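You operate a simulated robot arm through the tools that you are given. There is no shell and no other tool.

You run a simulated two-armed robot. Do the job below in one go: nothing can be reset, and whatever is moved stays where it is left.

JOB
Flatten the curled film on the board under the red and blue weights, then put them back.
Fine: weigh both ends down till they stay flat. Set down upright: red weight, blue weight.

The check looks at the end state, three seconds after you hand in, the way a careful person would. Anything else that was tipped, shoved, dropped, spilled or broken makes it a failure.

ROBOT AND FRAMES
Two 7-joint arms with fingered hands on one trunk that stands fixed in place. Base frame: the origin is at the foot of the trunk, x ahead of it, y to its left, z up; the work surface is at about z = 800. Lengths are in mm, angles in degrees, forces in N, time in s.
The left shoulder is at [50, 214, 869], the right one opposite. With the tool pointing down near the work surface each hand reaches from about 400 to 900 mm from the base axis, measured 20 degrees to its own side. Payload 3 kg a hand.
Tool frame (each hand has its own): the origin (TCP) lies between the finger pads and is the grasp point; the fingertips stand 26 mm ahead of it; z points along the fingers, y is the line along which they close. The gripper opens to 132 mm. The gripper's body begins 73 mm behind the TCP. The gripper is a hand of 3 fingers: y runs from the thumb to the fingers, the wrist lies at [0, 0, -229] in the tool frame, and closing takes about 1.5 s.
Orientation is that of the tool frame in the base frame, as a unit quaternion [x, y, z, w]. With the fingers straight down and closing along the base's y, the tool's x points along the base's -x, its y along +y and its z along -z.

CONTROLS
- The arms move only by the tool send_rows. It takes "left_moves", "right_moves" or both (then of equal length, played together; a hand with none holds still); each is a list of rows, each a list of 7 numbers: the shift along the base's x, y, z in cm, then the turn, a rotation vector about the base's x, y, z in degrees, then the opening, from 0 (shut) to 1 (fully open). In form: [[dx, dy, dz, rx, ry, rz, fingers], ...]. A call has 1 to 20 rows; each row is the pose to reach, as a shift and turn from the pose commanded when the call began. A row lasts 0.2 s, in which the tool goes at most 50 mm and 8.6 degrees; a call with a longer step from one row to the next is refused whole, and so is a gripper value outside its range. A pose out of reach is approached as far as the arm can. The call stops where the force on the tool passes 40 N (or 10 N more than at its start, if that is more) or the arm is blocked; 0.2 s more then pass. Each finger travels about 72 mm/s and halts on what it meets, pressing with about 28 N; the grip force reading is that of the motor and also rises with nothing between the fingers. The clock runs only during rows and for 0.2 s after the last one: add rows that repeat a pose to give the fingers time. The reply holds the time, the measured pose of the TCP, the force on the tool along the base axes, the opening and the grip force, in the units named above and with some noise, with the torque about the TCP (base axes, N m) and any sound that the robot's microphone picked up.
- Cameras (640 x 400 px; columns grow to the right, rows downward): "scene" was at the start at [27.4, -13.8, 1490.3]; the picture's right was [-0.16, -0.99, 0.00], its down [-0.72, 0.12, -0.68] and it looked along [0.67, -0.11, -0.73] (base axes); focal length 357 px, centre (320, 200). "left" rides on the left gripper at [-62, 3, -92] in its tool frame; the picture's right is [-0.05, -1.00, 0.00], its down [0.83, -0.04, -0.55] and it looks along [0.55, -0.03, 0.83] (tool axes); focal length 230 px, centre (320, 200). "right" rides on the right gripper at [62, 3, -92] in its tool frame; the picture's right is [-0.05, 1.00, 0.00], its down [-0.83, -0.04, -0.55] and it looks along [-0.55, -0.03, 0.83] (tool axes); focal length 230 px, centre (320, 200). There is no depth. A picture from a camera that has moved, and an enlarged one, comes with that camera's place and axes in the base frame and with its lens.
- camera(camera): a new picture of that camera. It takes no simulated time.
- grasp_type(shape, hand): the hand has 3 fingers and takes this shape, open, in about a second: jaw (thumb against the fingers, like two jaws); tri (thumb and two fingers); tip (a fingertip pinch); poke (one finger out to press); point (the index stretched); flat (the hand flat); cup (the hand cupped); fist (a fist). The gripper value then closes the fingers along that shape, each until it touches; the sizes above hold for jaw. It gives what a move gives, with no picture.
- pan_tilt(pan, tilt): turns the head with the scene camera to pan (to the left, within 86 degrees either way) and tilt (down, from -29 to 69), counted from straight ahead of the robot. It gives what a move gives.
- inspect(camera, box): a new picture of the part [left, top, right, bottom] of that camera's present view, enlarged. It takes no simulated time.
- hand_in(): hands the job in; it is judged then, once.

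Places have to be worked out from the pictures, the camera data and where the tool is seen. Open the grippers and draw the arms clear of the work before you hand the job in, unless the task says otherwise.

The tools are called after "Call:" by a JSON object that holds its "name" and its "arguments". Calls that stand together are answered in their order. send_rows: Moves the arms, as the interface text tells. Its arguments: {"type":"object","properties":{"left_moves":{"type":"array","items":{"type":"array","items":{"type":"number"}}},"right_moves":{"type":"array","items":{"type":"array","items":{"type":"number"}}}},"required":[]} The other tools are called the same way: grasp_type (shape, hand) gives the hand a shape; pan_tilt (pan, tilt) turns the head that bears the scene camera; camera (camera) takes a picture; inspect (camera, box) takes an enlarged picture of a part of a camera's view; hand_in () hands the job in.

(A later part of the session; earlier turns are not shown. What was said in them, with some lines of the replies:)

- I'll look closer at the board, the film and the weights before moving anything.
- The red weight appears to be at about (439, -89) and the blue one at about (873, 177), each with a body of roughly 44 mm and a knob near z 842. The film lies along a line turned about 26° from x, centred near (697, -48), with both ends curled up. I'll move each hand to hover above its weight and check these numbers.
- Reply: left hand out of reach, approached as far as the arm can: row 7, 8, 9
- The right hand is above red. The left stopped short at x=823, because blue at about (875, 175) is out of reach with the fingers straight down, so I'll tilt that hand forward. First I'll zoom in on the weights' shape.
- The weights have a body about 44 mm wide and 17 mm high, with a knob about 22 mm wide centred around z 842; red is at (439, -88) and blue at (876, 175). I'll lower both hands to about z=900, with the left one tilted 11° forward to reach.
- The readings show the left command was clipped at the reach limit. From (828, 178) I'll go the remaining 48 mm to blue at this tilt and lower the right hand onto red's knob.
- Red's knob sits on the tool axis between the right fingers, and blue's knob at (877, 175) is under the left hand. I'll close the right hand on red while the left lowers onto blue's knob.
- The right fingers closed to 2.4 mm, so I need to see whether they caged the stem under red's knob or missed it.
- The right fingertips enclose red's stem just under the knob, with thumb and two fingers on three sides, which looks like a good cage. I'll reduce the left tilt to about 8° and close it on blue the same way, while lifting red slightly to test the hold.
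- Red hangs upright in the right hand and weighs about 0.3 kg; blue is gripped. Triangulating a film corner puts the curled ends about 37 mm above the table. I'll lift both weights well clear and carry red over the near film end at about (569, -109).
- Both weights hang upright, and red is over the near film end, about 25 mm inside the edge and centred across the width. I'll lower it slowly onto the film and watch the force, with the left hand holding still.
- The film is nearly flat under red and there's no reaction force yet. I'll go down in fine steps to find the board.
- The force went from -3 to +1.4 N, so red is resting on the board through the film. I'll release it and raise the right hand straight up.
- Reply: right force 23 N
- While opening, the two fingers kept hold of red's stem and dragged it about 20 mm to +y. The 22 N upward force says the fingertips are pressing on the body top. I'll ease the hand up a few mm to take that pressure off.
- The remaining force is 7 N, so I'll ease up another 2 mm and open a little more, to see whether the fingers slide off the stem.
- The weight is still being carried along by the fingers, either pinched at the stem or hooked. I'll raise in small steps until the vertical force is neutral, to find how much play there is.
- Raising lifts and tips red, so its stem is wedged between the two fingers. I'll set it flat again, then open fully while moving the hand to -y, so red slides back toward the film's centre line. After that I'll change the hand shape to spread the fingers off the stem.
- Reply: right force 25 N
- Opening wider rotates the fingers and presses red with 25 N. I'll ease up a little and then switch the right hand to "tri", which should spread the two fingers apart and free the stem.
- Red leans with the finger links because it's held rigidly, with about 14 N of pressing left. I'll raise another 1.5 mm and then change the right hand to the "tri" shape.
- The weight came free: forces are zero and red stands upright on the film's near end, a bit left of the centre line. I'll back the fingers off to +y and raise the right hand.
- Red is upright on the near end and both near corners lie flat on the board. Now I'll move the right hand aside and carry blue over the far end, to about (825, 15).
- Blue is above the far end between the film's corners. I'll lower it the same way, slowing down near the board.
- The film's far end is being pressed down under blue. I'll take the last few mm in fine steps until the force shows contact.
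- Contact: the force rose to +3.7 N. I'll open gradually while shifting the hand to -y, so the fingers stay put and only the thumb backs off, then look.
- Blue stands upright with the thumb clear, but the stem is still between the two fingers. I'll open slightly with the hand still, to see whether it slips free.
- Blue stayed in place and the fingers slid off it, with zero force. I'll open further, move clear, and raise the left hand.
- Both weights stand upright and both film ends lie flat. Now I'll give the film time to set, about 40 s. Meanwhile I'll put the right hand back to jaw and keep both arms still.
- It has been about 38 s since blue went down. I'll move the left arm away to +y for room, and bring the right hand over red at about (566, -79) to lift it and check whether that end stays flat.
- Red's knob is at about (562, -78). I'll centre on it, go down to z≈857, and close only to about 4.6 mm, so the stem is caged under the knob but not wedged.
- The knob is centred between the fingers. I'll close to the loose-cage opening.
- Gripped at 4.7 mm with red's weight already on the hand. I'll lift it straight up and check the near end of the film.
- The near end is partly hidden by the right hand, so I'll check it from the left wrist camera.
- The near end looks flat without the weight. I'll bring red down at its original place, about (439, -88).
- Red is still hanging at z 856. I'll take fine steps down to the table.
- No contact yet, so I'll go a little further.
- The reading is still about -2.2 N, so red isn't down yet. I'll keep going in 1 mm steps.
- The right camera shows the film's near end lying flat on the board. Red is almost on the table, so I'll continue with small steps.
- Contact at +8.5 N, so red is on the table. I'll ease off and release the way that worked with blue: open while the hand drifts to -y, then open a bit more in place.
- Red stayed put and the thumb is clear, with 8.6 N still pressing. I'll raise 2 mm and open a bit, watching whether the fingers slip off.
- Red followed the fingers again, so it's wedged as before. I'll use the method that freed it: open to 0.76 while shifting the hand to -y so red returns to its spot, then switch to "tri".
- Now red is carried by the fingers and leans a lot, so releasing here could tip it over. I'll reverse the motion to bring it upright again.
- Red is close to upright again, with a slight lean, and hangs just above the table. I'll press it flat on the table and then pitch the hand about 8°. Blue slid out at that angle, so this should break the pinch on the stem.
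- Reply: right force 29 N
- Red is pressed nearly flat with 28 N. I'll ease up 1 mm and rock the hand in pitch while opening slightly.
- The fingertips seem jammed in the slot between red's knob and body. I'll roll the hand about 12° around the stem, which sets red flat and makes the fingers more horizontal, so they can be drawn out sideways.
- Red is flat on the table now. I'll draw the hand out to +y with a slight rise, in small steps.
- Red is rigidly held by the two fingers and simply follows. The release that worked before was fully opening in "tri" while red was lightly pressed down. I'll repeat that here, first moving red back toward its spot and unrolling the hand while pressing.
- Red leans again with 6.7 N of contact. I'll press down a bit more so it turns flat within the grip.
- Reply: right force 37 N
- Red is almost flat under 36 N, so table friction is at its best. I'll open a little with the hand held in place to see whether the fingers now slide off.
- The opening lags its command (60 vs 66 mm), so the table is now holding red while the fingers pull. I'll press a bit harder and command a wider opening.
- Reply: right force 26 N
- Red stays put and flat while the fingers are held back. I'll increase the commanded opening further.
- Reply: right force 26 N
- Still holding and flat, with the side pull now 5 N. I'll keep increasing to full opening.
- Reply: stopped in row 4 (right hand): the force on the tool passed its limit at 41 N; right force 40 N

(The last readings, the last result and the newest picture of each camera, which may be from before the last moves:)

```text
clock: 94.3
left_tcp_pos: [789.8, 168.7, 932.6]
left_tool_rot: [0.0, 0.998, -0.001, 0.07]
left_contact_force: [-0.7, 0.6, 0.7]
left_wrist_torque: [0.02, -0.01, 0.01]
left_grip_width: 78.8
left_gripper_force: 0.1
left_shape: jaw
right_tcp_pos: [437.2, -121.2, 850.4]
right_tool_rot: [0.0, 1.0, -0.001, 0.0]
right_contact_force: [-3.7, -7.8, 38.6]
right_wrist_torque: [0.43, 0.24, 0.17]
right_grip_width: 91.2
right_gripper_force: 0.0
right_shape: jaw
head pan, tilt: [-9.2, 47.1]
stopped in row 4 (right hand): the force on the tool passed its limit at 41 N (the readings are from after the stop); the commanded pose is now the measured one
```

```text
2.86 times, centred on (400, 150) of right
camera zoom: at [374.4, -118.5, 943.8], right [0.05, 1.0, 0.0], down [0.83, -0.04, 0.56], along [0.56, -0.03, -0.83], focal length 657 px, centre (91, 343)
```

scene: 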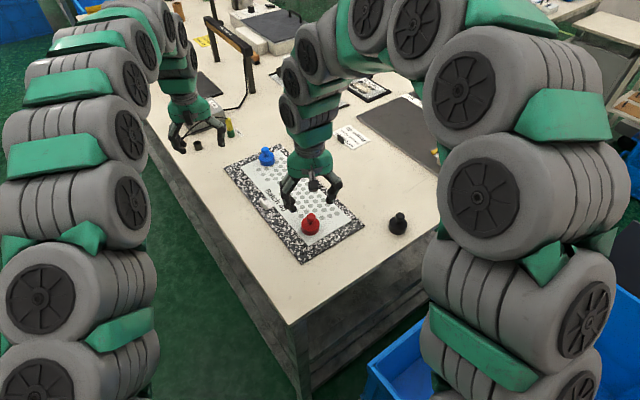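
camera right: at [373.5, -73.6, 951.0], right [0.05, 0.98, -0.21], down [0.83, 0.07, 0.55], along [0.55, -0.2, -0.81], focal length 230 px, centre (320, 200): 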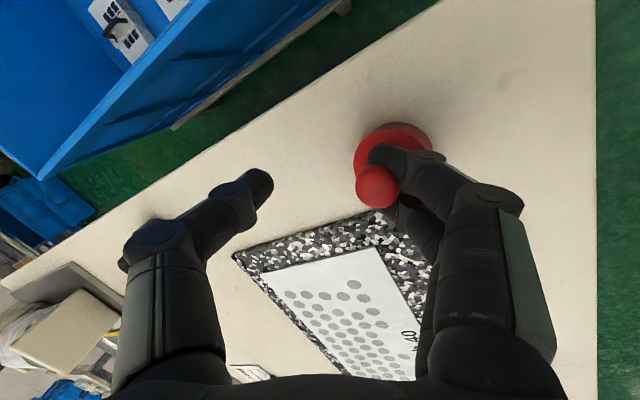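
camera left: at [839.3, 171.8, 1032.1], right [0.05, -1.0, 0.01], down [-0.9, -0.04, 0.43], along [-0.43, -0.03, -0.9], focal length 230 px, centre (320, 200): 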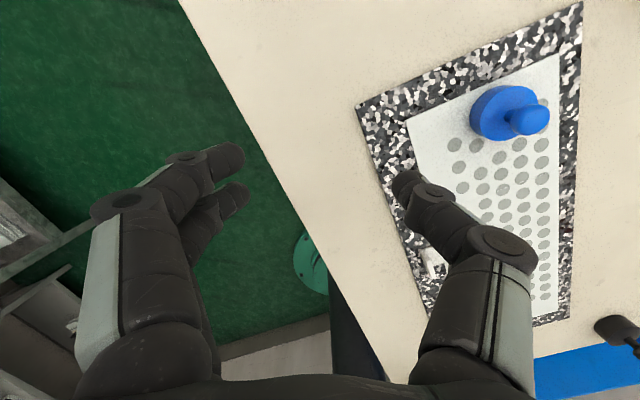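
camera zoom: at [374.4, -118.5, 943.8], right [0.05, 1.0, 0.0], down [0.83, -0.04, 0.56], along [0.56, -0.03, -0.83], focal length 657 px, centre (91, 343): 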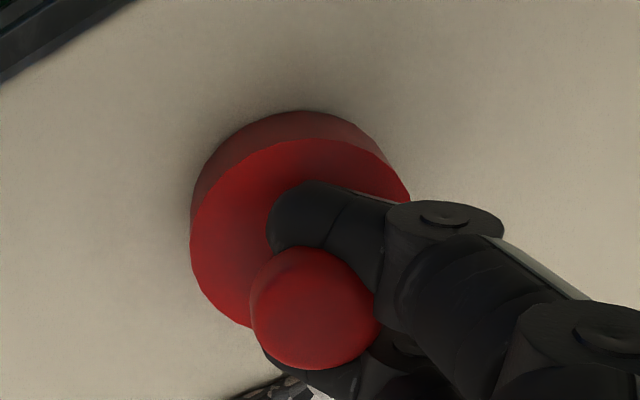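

The fingers are slowly slipping off, about 3 mm relative to red, but the press reached the 40 N limit. I'll raise 1 mm and go to full opening.

Call:
{"name": "send_rows", "arguments": {"right_moves": [[0, 0, 0.1, 0, 0, 0, 0.9], [0, 0, 0.15, 0, 0, 0, 0.95], [0, 0, 0.2, 0, 0, 0, 1.0], [0, 0, 0.2, 0, 0, 0, 1.0]]}}

Call:
{"name": "inspect", "arguments": {"camera": "scene", "box": [290, 230, 370, 290]}}

Call:
{"name": "inspect", "arguments": {"camera": "right", "box": [320, 80, 480, 220]}}

```text
clock: 95.3
left_tcp_pos: [790.6, 170.1, 931.5]
left_tool_rot: [0.0, 0.998, 0.0, 0.07]
left_contact_force: [-0.1, 0.3, -1.1]
left_wrist_torque: [-0.02, 0.02, -0.02]
left_grip_width: 78.9
left_gripper_force: 0.1
left_shape: jaw
right_tcp_pos: [438.3, -120.8, 850.8]
right_tool_rot: [-0.001, 1.0, 0.0, 0.0]
right_contact_force: [0.7, 0.4, 0.0]
right_wrist_torque: [0.01, 0.0, -0.01]
right_grip_width: 131.8
right_gripper_force: 0.1
right_shape: jaw
head pan, tilt: [-9.2, 47.1]
```

```text
6.67 times, centred on (330, 260) of scene
camera zoom: at [27.5, -13.8, 1490.3], right [-0.16, -0.99, 0.0], down [-0.72, 0.12, -0.68], along [0.67, -0.11, -0.73], focal length 2381 px, centre (253, -200)
```

zoom: 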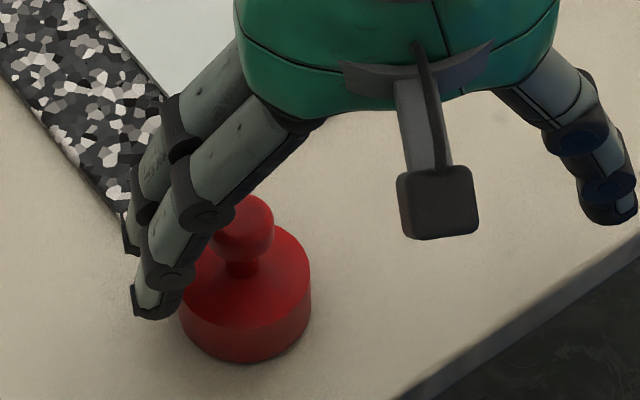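

```text
2.86 times, centred on (400, 150) of right
camera zoom: at [374.5, -118.1, 944.7], right [0.05, 1.0, 0.0], down [0.83, -0.04, 0.56], along [0.55, -0.03, -0.83], focal length 657 px, centre (91, 343)
```

zoom: 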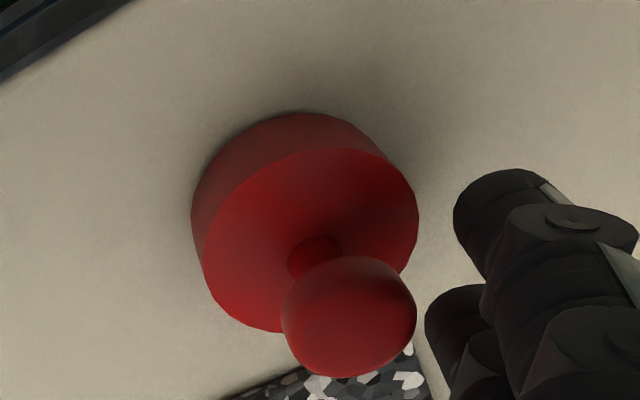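

Red came free: it stands upright on the table at about (436, -77), roughly 10 mm from where it started, and all forces are zero. I'll move the fingers away from it to +y and raise the right hand.

Call:
{"name": "send_rows", "arguments": {"right_moves": [[0, 0.5, 0, 0, 0, 0, 1.0], [0, 1.0, 0.2, 0, 0, 0, 1.0], [0, 1.0, 1.5, 0, 0, 0, 1.0], [0, 1.0, 4, 0, 0, 0, 1.0], [0, 1.0, 7, 0, 0, 0, 1.0], [0, 0, 10.5, 0, 0, 0, 1.0], [0.5, -3, 13, 0, 0, 0, 1.0], [1.5, -7, 14, 0, 0, 0, 1.0], [3, -11, 14, 0, 0, 0, 1.0], [4.5, -15, 14, 0, 0, 0, 1.0], [6, -18.5, 14, 0, 0, 0, 1.0]]}}

Call:
{"name": "inspect", "arguments": {"camera": "scene", "box": [220, 130, 380, 290]}}

Call:
{"name": "camera", "arguments": {"camera": "scene"}}

```text
clock: 97.7
left_tcp_pos: [791.1, 169.6, 931.3]
left_tool_rot: [0.0, 0.998, 0.0, 0.069]
left_contact_force: [0.0, -0.7, 0.2]
left_wrist_torque: [0.02, 0.01, -0.01]
left_grip_width: 78.7
left_gripper_force: 0.0
left_shape: jaw
right_tcp_pos: [498.7, -307.1, 991.5]
right_tool_rot: [0.0, 1.0, -0.001, 0.001]
right_contact_force: [0.0, -0.2, -0.3]
right_wrist_torque: [0.02, -0.02, 0.01]
right_grip_width: 131.9
right_gripper_force: 0.0
right_shape: jaw
head pan, tilt: [-9.2, 47.1]
```

```text
2.50 times, centred on (300, 210) of scene
camera zoom: at [27.5, -13.9, 1490.3], right [-0.16, -0.99, 0.0], down [-0.72, 0.12, -0.68], along [0.67, -0.11, -0.73], focal length 893 px, centre (370, 175)
```

zoom: 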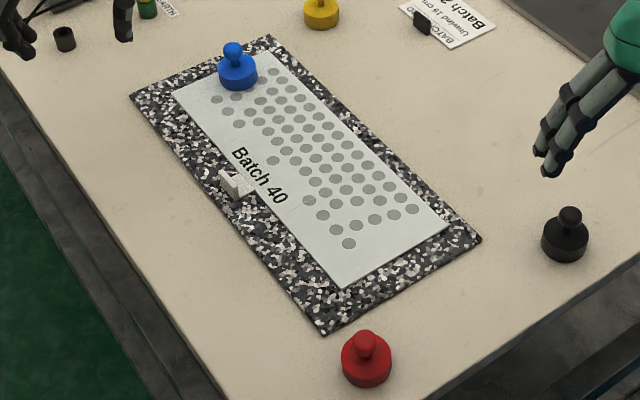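

```text
taken
```

scene: 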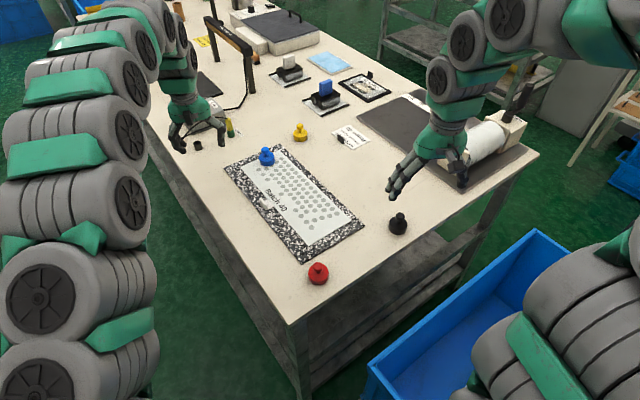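

The near end stays flat with no weight and red stands in place. Next I'll fetch blue: the left hand goes over it at about (829, 12).

Call:
{"name": "send_rows", "arguments": {"left_moves": [[0.5, -2, 0, 0, 0, 0, 0.6], [1, -4.5, 0, 0, 0, 0, 0.6], [1.6, -7, 0, 0, 0, 0, 0.55], [2.2, -9.5, -0.5, 0, 0, 0, 0.5], [2.8, -12, -1, 0, 0, 0, 0.5], [3.3, -14, -1.5, 0, 0, 0, 0.5], [3.7, -15.8, -1.7, 0, 0, 0, 0.5], [3.7, -15.8, -1.7, 0, 0, 0, 0.5]]}}

Call:
{"name": "camera", "arguments": {"camera": "left"}}

```text
clock: 99.5
left_tcp_pos: [827.4, 12.0, 913.9]
left_tool_rot: [0.0, 0.998, 0.0, 0.07]
left_contact_force: [0.2, 0.9, 1.1]
left_wrist_torque: [0.0, -0.03, -0.03]
left_grip_width: 66.8
left_gripper_force: 0.0
left_shape: jaw
right_tcp_pos: [497.5, -307.0, 992.2]
right_tool_rot: [0.0, 1.0, 0.0, 0.0]
right_contact_force: [-0.1, 0.3, -0.4]
right_wrist_torque: [0.0, 0.0, -0.02]
right_grip_width: 131.9
right_gripper_force: 0.1
right_shape: jaw
head pan, tilt: [-9.2, 47.1]
```

```text
taken
camera left: at [876.2, 14.0, 1014.4], right [0.05, -1.0, 0.01], down [-0.9, -0.04, 0.43], along [-0.43, -0.03, -0.9], focal length 230 px, centre (320, 200)
```

left: 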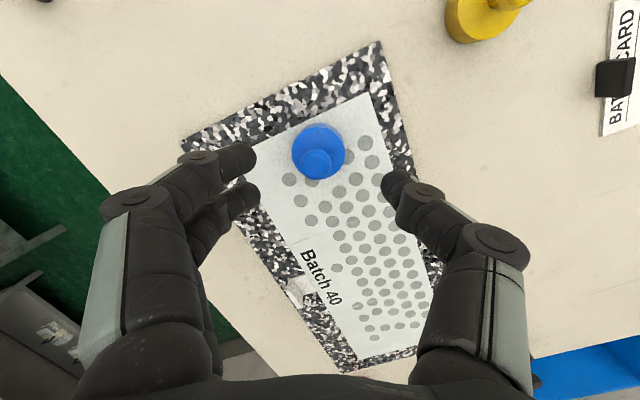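

Blue's knob is at about (827, 12). I'll go down onto it at the same relative height as before and check alignment.

Call:
{"name": "send_rows", "arguments": {"left_moves": [[-0.1, 0, -1.5, 0, 0, 0, 0.5], [-0.2, 0, -3, 0, 0, 0, 0.5], [-0.2, 0, -4.5, 0, 0, 0, 0.5], [-0.2, 0, -5.3, 0, 0, 0, 0.5], [-0.2, 0, -5.6, 0, 0, 0, 0.5], [-0.2, 0, -5.6, 0, 0, 0, 0.5]]}}

Call:
{"name": "camera", "arguments": {"camera": "left"}}

```text
clock: 100.9
left_tcp_pos: [826.0, 12.7, 857.8]
left_tool_rot: [0.0, 0.998, 0.0, 0.07]
left_contact_force: [-0.2, 0.2, 0.7]
left_wrist_torque: [-0.05, 0.02, 0.01]
left_grip_width: 66.5
left_gripper_force: 0.2
left_shape: jaw
right_tcp_pos: [497.8, -307.0, 992.2]
right_tool_rot: [0.0, 1.0, 0.0, 0.001]
right_contact_force: [-0.2, 0.1, 0.0]
right_wrist_torque: [0.01, 0.03, -0.03]
right_grip_width: 131.8
right_gripper_force: 0.0
right_shape: jaw
head pan, tilt: [-9.2, 47.1]
```

```text
taken
camera left: at [874.1, 13.8, 958.2], right [0.05, -1.0, 0.01], down [-0.9, -0.04, 0.43], along [-0.43, -0.03, -0.9], focal length 230 px, centre (320, 200)
```

left: 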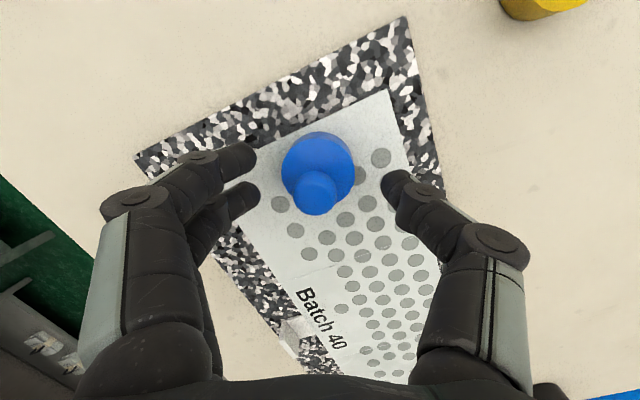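

The knob is centred. I'll close to a loose cage of about 6 mm so it doesn't wedge, then lift.

Call:
{"name": "send_rows", "arguments": {"left_moves": [[0, 0, 0, 0, 0, 0, 0.4], [0, 0, 0, 0, 0, 0, 0.3], [0, 0, 0, 0, 0, 0, 0.2], [0, 0, 0, 0, 0, 0, 0.1], [0, 0, 0, 0, 0, 0, 0.06], [0, 0, 0, 0, 0, 0, 0.045], [0, 0, 0, 0, 0, 0, 0.045]]}}

Call:
{"name": "camera", "arguments": {"camera": "left"}}

Call:
{"name": "inspect", "arguments": {"camera": "scene", "box": [230, 110, 310, 170]}}

```text
clock: 102.5
left_tcp_pos: [827.1, 10.8, 857.6]
left_tool_rot: [0.0, 0.997, 0.0, 0.071]
left_contact_force: [-1.2, -1.1, 6.0]
left_wrist_torque: [-0.02, 0.03, -0.02]
left_grip_width: 6.3
left_gripper_force: 0.1
left_shape: jaw
right_tcp_pos: [498.5, -307.5, 992.5]
right_tool_rot: [0.0, 1.0, -0.001, 0.0]
right_contact_force: [0.3, 0.3, -0.1]
right_wrist_torque: [0.01, 0.03, 0.01]
right_grip_width: 132.1
right_gripper_force: 0.1
right_shape: jaw
head pan, tilt: [-9.2, 47.1]
```

```text
taken
camera left: at [874.0, 13.8, 958.7], right [0.05, -1.0, 0.01], down [-0.9, -0.04, 0.43], along [-0.43, -0.03, -0.9], focal length 230 px, centre (320, 200)
```

left: 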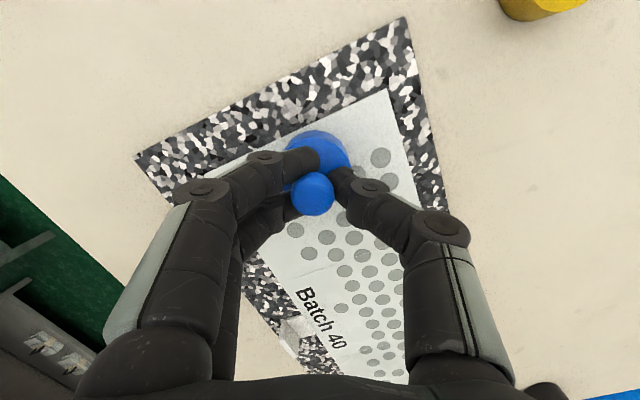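

```text
6.67 times, centred on (270, 140) of scene
camera zoom: at [27.3, -13.8, 1490.3], right [-0.16, -0.99, 0.0], down [-0.72, 0.12, -0.68], along [0.67, -0.11, -0.73], focal length 2381 px, centre (653, 600)
```

zoom: 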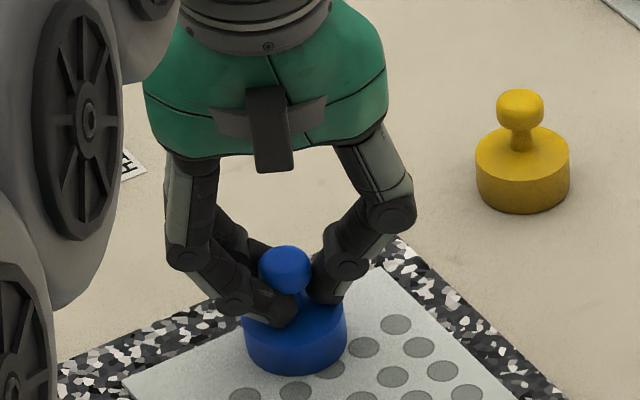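

The fingers reached 6.3 mm with no grip load, so blue is caged loosely. I'll lift a little to check that it hangs upright from its knob.

Call:
{"name": "send_rows", "arguments": {"left_moves": [[0, 0, 0.2, 0, 0, 0, 0.045], [0, 0, 0.5, 0, 0, 0, 0.045], [0, 0, 1, 0, 0, 0, 0.045], [0, 0, 1.6, 0, 0, 0, 0.045], [0, 0, 2.2, 0, 0, 0, 0.045]]}}

Call:
{"name": "camera", "arguments": {"camera": "left"}}

Call:
{"name": "inspect", "arguments": {"camera": "scene", "box": [230, 110, 310, 170]}}

```text
clock: 103.7
left_tcp_pos: [825.5, 9.8, 881.9]
left_tool_rot: [0.0, 0.998, 0.0, 0.07]
left_contact_force: [0.5, -0.9, -2.4]
left_wrist_torque: [-0.04, 0.03, 0.0]
left_grip_width: 6.0
left_gripper_force: 0.1
left_shape: jaw
right_tcp_pos: [499.2, -306.9, 991.4]
right_tool_rot: [0.0, 1.0, 0.001, 0.0]
right_contact_force: [-0.1, -0.5, 0.2]
right_wrist_torque: [-0.02, 0.0, 0.01]
right_grip_width: 131.8
right_gripper_force: 0.2
right_shape: jaw
head pan, tilt: [-9.2, 47.1]
```

```text
taken
camera left: at [873.8, 13.0, 981.3], right [0.05, -1.0, 0.01], down [-0.9, -0.04, 0.43], along [-0.43, -0.03, -0.9], focal length 230 px, centre (320, 200)
```

left: 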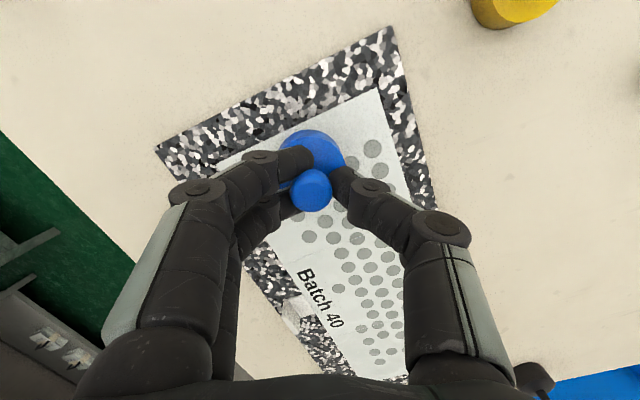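

```text
6.67 times, centred on (270, 140) of scene
camera zoom: at [27.5, -13.8, 1490.3], right [-0.16, -0.99, 0.0], down [-0.72, 0.12, -0.68], along [0.67, -0.11, -0.73], focal length 2381 px, centre (653, 600)
```

zoom: 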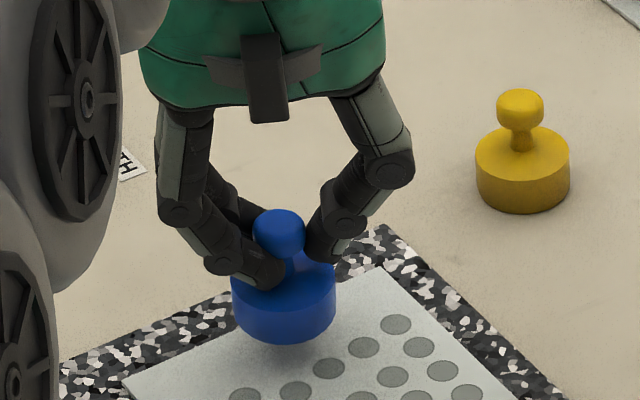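

Blue hangs upright and the far end stays flat beneath it. I'll carry it back to its original spot near (876, 175).

Call:
{"name": "send_rows", "arguments": {"left_moves": [[0, 0, 0.8, 0, 0, 0, 0.045], [0, 1, 1.6, 0, 0, 0, 0.045], [0.5, 3, 2, 0, 0, 0, 0.045], [1, 5, 2, 0, 0, 0, 0.045], [1.6, 7, 2, 0, 0, 0, 0.045], [2.2, 9, 1.8, 0, 0, 0, 0.045], [2.9, 11, 1.5, 0, 0, 0, 0.045], [3.6, 13, 1.2, 0, 0, 0, 0.045], [4.3, 14.7, 0.8, 0, 0, 0, 0.045], [4.9, 16, 0.3, 0, 0, 0, 0.045], [4.9, 16, 0, 0, 0, 0, 0.045], [4.9, 16, 0, 0, 0, 0, 0.045]]}}

Call:
{"name": "camera", "arguments": {"camera": "left"}}

Call:
{"name": "inspect", "arguments": {"camera": "scene", "box": [150, 100, 310, 220]}}

```text
clock: 106.3
left_tcp_pos: [875.2, 171.2, 879.1]
left_tool_rot: [0.0, 0.998, 0.0, 0.07]
left_contact_force: [-0.5, 0.0, -3.1]
left_wrist_torque: [-0.02, 0.0, -0.01]
left_grip_width: 6.2
left_gripper_force: 0.1
left_shape: jaw
right_tcp_pos: [497.9, -306.5, 992.2]
right_tool_rot: [-0.001, 1.0, 0.0, 0.0]
right_contact_force: [0.4, 0.0, 0.1]
right_wrist_torque: [0.01, -0.02, 0.0]
right_grip_width: 131.9
right_gripper_force: 0.0
right_shape: jaw
head pan, tilt: [-9.2, 47.1]
```

```text
taken
camera left: at [923.0, 173.3, 979.8], right [0.05, -1.0, 0.01], down [-0.9, -0.04, 0.43], along [-0.43, -0.03, -0.9], focal length 230 px, centre (320, 200)
```

left: 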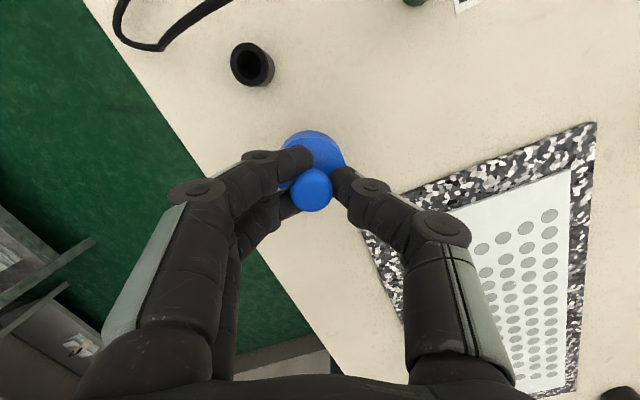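

```text
3.33 times, centred on (230, 160) of scene
camera zoom: at [27.5, -13.8, 1490.3], right [-0.16, -0.99, 0.0], down [-0.72, 0.12, -0.68], along [0.67, -0.11, -0.73], focal length 1190 px, centre (620, 333)
```

zoom: 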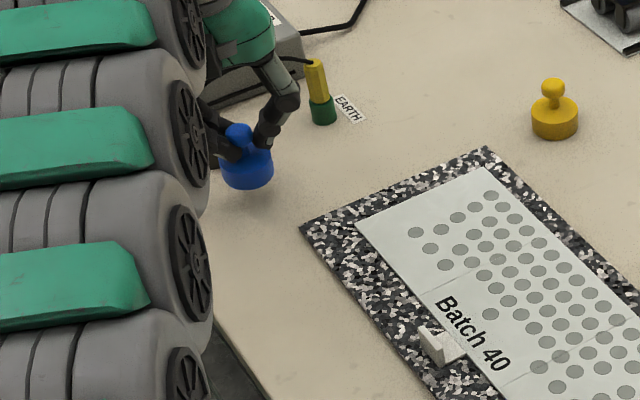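

Both film ends are flat now. I'll lower blue onto the table in fine steps.

Call:
{"name": "send_rows", "arguments": {"left_moves": [[0, 0, -0.8, 0, 0, 0, 0.045], [0, 0, -1.5, 0, 0, 0, 0.045], [0, 0, -2, 0, 0, 0, 0.045], [0, 0, -2.3, 0, 0, 0, 0.045], [0, 0, -2.4, 0, 0, 0, 0.045], [0, 0, -2.5, 0, 0, 0, 0.045]]}}

Call:
{"name": "send_rows", "arguments": {"left_moves": [[0, 0, -0.1, 0, 0, 0, 0.045], [0, 0, -0.2, 0, 0, 0, 0.045]]}}

```text
clock: 107.7
left_tcp_pos: [875.1, 171.3, 855.7]
left_tool_rot: [0.0, 0.998, 0.0, 0.069]
left_contact_force: [0.0, -0.3, -2.8]
left_wrist_torque: [-0.03, -0.03, -0.01]
left_grip_width: 6.2
left_gripper_force: 0.1
left_shape: jaw
right_tcp_pos: [498.8, -307.9, 992.0]
right_tool_rot: [0.0, 1.0, 0.001, 0.0]
right_contact_force: [0.4, -0.3, 0.4]
right_wrist_torque: [0.02, -0.03, 0.02]
right_grip_width: 132.3
right_gripper_force: 0.1
right_shape: jaw
head pan, tilt: [-9.2, 47.1]
```

```text
clock: 108.3
left_tcp_pos: [874.1, 172.3, 853.7]
left_tool_rot: [0.0, 0.998, -0.001, 0.07]
left_contact_force: [-0.3, -0.2, -2.3]
left_wrist_torque: [-0.04, 0.02, -0.01]
left_grip_width: 5.8
left_gripper_force: 0.1
left_shape: jaw
right_tcp_pos: [498.1, -308.0, 991.0]
right_tool_rot: [0.0, 1.0, 0.0, 0.0]
right_contact_force: [-0.7, 0.7, -0.3]
right_wrist_torque: [0.0, -0.01, -0.01]
right_grip_width: 131.9
right_gripper_force: 0.1
right_shape: jaw
head pan, tilt: [-9.2, 47.1]
```

Blue is still hanging. I'll continue down in small steps.

Call:
{"name": "send_rows", "arguments": {"left_moves": [[0, 0, -0.1, 0, 0, 0, 0.045], [0, 0, -0.2, 0, 0, 0, 0.045]]}}

Call:
{"name": "send_rows", "arguments": {"left_moves": [[0, 0, -0.1, 0, 0, 0, 0.045], [0, 0, -0.15, 0, 0, 0, 0.045]]}}

```text
clock: 108.9
left_tcp_pos: [874.4, 171.0, 852.9]
left_tool_rot: [0.0, 0.997, 0.0, 0.071]
left_contact_force: [-0.4, 0.2, 1.9]
left_wrist_torque: [0.01, 0.01, 0.0]
left_grip_width: 6.2
left_gripper_force: 0.0
left_shape: jaw
right_tcp_pos: [497.7, -306.9, 990.9]
right_tool_rot: [0.0, 1.0, 0.0, 0.0]
right_contact_force: [0.2, 0.2, -0.1]
right_wrist_torque: [-0.02, -0.02, 0.02]
right_grip_width: 132.0
right_gripper_force: 0.1
right_shape: jaw
head pan, tilt: [-9.2, 47.1]
```

```text
clock: 109.5
left_tcp_pos: [874.4, 172.5, 850.9]
left_tool_rot: [0.0, 0.998, 0.0, 0.07]
left_contact_force: [-2.6, 1.9, 8.0]
left_wrist_torque: [0.19, 0.16, -0.03]
left_grip_width: 6.9
left_gripper_force: 0.0
left_shape: jaw
right_tcp_pos: [498.3, -306.4, 992.1]
right_tool_rot: [-0.001, 1.0, 0.0, 0.001]
right_contact_force: [-0.8, -0.3, 0.1]
right_wrist_torque: [-0.02, 0.02, -0.01]
right_grip_width: 132.0
right_gripper_force: 0.1
right_shape: jaw
head pan, tilt: [-9.2, 47.1]
```

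Contact at 8 N, so blue is on the table. With this light press holding it, I'll open the fingers step by step with the hand still.

Call:
{"name": "send_rows", "arguments": {"left_moves": [[0, 0, -0.05, 0, 0, 0, 0.1], [0, 0, -0.05, 0, 0, 0, 0.16], [0, 0, -0.05, 0, 0, 0, 0.22], [0, 0, -0.05, 0, 0, 0, 0.28], [0, 0, -0.05, 0, 0, 0, 0.28]]}}

Call:
{"name": "camera", "arguments": {"camera": "left"}}

Call:
{"name": "inspect", "arguments": {"camera": "scene", "box": [170, 110, 250, 170]}}

```text
clock: 110.7
left_tcp_pos: [875.6, 172.1, 849.9]
left_tool_rot: [0.0, 0.998, 0.0, 0.07]
left_contact_force: [0.7, 0.0, 0.2]
left_wrist_torque: [0.03, 0.01, -0.01]
left_grip_width: 36.6
left_gripper_force: 0.0
left_shape: jaw
right_tcp_pos: [498.1, -307.3, 991.8]
right_tool_rot: [0.0, 1.0, 0.0, 0.0]
right_contact_force: [0.1, 0.6, -0.2]
right_wrist_torque: [0.02, 0.04, 0.0]
right_grip_width: 131.7
right_gripper_force: 0.1
right_shape: jaw
head pan, tilt: [-9.2, 47.1]
```

```text
taken
camera left: at [923.3, 173.7, 950.1], right [0.05, -1.0, 0.01], down [-0.9, -0.04, 0.43], along [-0.43, -0.03, -0.9], focal length 230 px, centre (320, 200)
```

left: 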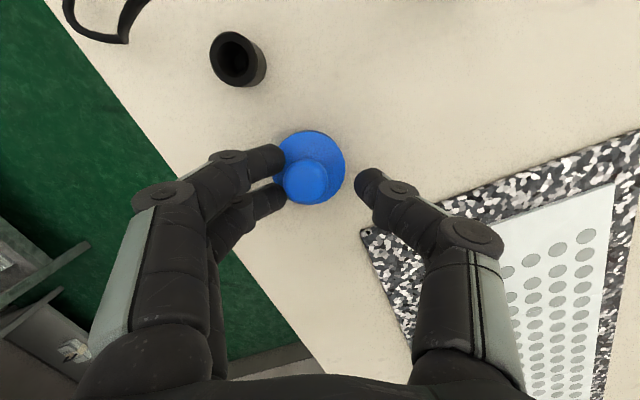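

```text
6.67 times, centred on (210, 140) of scene
camera zoom: at [27.5, -13.8, 1490.3], right [-0.16, -0.99, 0.0], down [-0.72, 0.12, -0.68], along [0.67, -0.11, -0.73], focal length 2381 px, centre (1053, 600)
```

zoom: 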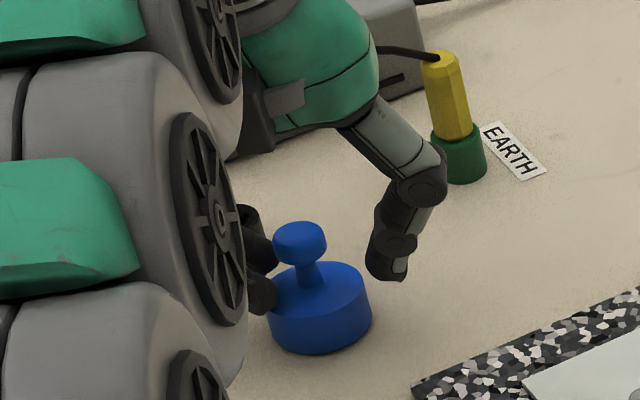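

Blue is free, upright, and within a few mm of where it started. I'll open wider and raise the left hand straight up, clear of the cap and cable, then retract.

Call:
{"name": "send_rows", "arguments": {"left_moves": [[0, 0, 0, 0, 0, 0, 0.38], [0, 0.2, 0.1, 0, 0, 0, 0.48], [0, 0.2, 0.6, 0, 0, 0, 0.55], [0, 0.2, 2, 0, 0, 0, 0.55], [-0.3, 0.2, 4, 0, 0, 0, 0.55], [-1.5, 0.2, 6.5, 0, 0, 0, 0.55], [-4, 0.5, 9, 0, 0, 0, 0.6], [-7.5, 1.5, 11.5, 0, 0, 0, 0.7], [-11.5, 3, 14, 0, 0, 0, 0.8], [-15.5, 4.5, 16, 0, 0, 0, 0.9], [-19.5, 6, 18, 0, 0, 0, 1.0], [-23.5, 7, 20, 0, 0, 0, 1.0], [-27, 7.5, 21, 0, 0, 0, 1.0]], "right_moves": [[0, 0, 0, 0, 0, 0, 1], [0, 0, 0, 0, 0, 0, 1], [0, 0, 0, 0, 0, 0, 1], [0, 0, 0, 0, 0, 0, 1], [0, 0, 0, 0, 0, 0, 1], [0, 0, 0, 0, 0, 0, 1], [0, 0, 2, 0, 0, 0, 1], [0, 0, 4, 0, 0, 0, 1], [1, 0, 6, 0, 0, 0, 1], [2, 0, 8, 0, 0, 0, 1], [3, 0, 10, 0, 0, 0, 1], [4, 0, 11, 0, 0, 0, 1], [5, 0, 12, 0, 0, 0, 1]]}}

Call:
{"name": "camera", "arguments": {"camera": "scene"}}

Call:
{"name": "inspect", "arguments": {"camera": "scene", "box": [180, 110, 420, 290]}}

```text
clock: 113.5
left_tcp_pos: [605.1, 245.7, 1058.6]
left_tool_rot: [0.001, 0.998, 0.001, 0.07]
left_contact_force: [0.0, 0.0, 0.6]
left_wrist_torque: [0.01, -0.03, 0.03]
left_grip_width: 131.7
left_gripper_force: 0.0
left_shape: jaw
right_tcp_pos: [547.4, -305.4, 1111.6]
right_tool_rot: [0.001, 1.0, 0.0, 0.001]
right_contact_force: [-0.9, -0.1, -0.1]
right_wrist_torque: [0.0, 0.0, 0.02]
right_grip_width: 132.1
right_gripper_force: 0.1
right_shape: jaw
head pan, tilt: [-9.2, 47.1]
```

```text
taken
```

scene: 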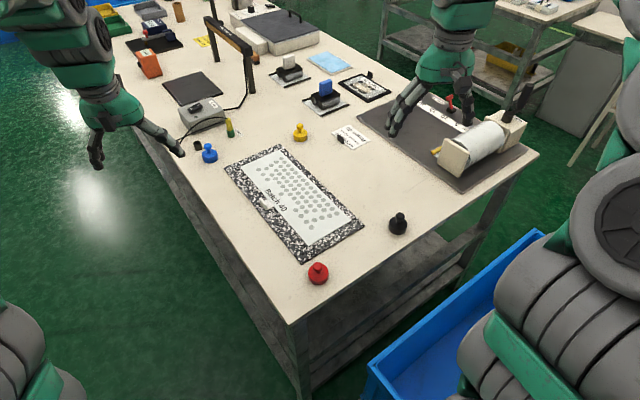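

```text
2.22 times, centred on (300, 200) of scene
camera zoom: at [27.4, -13.8, 1490.3], right [-0.16, -0.99, 0.0], down [-0.72, 0.12, -0.68], along [0.67, -0.11, -0.73], focal length 794 px, centre (364, 200)
```

zoom: 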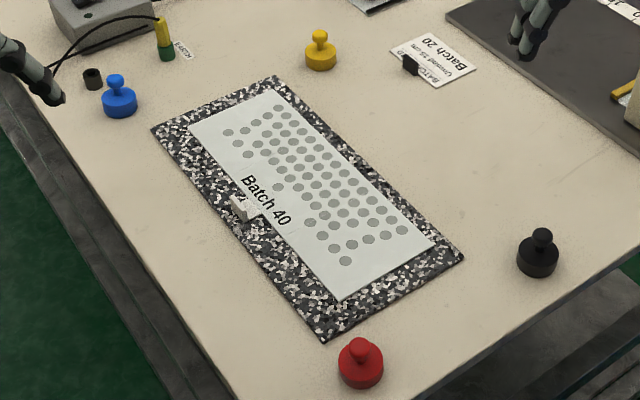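

Both weights are upright: blue is back on its spot and red about 12 mm off its own. The film is flat end to end, and the arms are clear with open grippers. Before handing in, I'll wait a few seconds and look at the film up close for any recurl.

Call:
{"name": "send_rows", "arguments": {"left_moves": [[0, 0, 0, 0, 0, 0, 1], [0, 0, 0, 0, 0, 0, 1], [0, 0, 0, 0, 0, 0, 1], [0, 0, 0, 0, 0, 0, 1], [0, 0, 0, 0, 0, 0, 1], [0, 0, 0, 0, 0, 0, 1], [0, 0, 0, 0, 0, 0, 1], [0, 0, 0, 0, 0, 0, 1], [0, 0, 0, 0, 0, 0, 1], [0, 0, 0, 0, 0, 0, 1], [0, 0, 0, 0, 0, 0, 1], [0, 0, 0, 0, 0, 0, 1], [0, 0, 0, 0, 0, 0, 1], [0, 0, 0, 0, 0, 0, 1], [0, 0, 0, 0, 0, 0, 1]]}}

Call:
{"name": "inspect", "arguments": {"camera": "scene", "box": [220, 140, 370, 260]}}

Call:
{"name": "camera", "arguments": {"camera": "right"}}

Call:
{"name": "inspect", "arguments": {"camera": "scene", "box": [280, 240, 360, 300]}}

```text
clock: 116.7
left_tcp_pos: [606.3, 246.6, 1057.4]
left_tool_rot: [0.0, 0.998, 0.001, 0.07]
left_contact_force: [0.0, 0.7, -0.4]
left_wrist_torque: [0.04, 0.02, 0.0]
left_grip_width: 132.0
left_gripper_force: 0.1
left_shape: jaw
right_tcp_pos: [547.3, -304.4, 1110.9]
right_tool_rot: [0.0, 1.0, 0.0, 0.0]
right_contact_force: [-0.1, 0.0, -0.3]
right_wrist_torque: [0.0, -0.03, -0.03]
right_grip_width: 131.8
right_gripper_force: 0.1
right_shape: jaw
head pan, tilt: [-9.2, 47.1]
```

```text
3.33 times, centred on (295, 200) of scene
camera zoom: at [27.5, -13.8, 1490.3], right [-0.16, -0.99, 0.0], down [-0.72, 0.12, -0.68], along [0.67, -0.11, -0.73], focal length 1190 px, centre (403, 200)
```

zoom: 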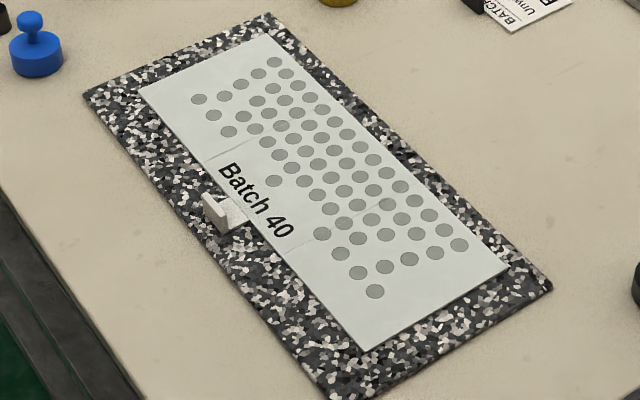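

```text
taken
camera right: at [484.0, -302.4, 1204.8], right [0.05, 1.0, 0.0], down [0.83, -0.04, 0.56], along [0.56, -0.03, -0.83], focal length 230 px, centre (320, 200)
```

right: 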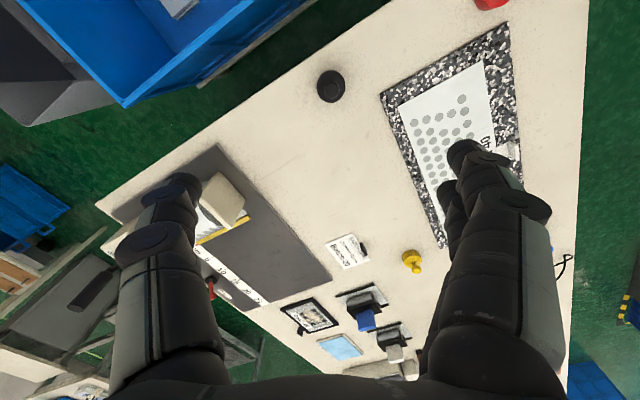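

```text
6.67 times, centred on (320, 270) of scene
camera zoom: at [27.5, -13.8, 1490.3], right [-0.16, -0.99, 0.0], down [-0.72, 0.12, -0.68], along [0.67, -0.11, -0.73], focal length 2381 px, centre (320, -267)
```

zoom: 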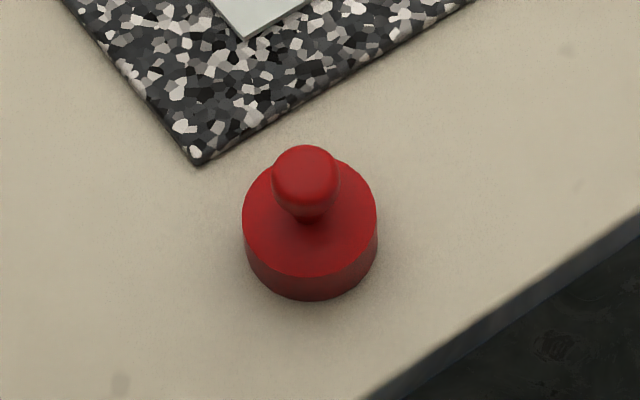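

The film is still flat from end to end after the wait. Red and blue stand upright in their places, nothing else has moved, and both hands are open and clear, so I'm handing in.

Call:
{"name": "hand_in", "arguments": {}}

```text
The job is handed in.
```

The film lies flat on the board at both ends, and the red and blue weights are upright on the table again. It showed no recurl when I checked just before handing in, about 45 s after red came off and 10–15 s after blue. I handed the job in with both hands open and clear.

- **Blue weight:** it is within a few mm of where it started.
- **Red weight:** it is about 12 mm from where it started. It wedged between the right hand's fingers at both releases. It tilted in the grip a few times and slid a few centimetres along the film before it came free upright.
- **Everything else:** I saw no sign that the clip, the other weights or anything else on the table had moved.
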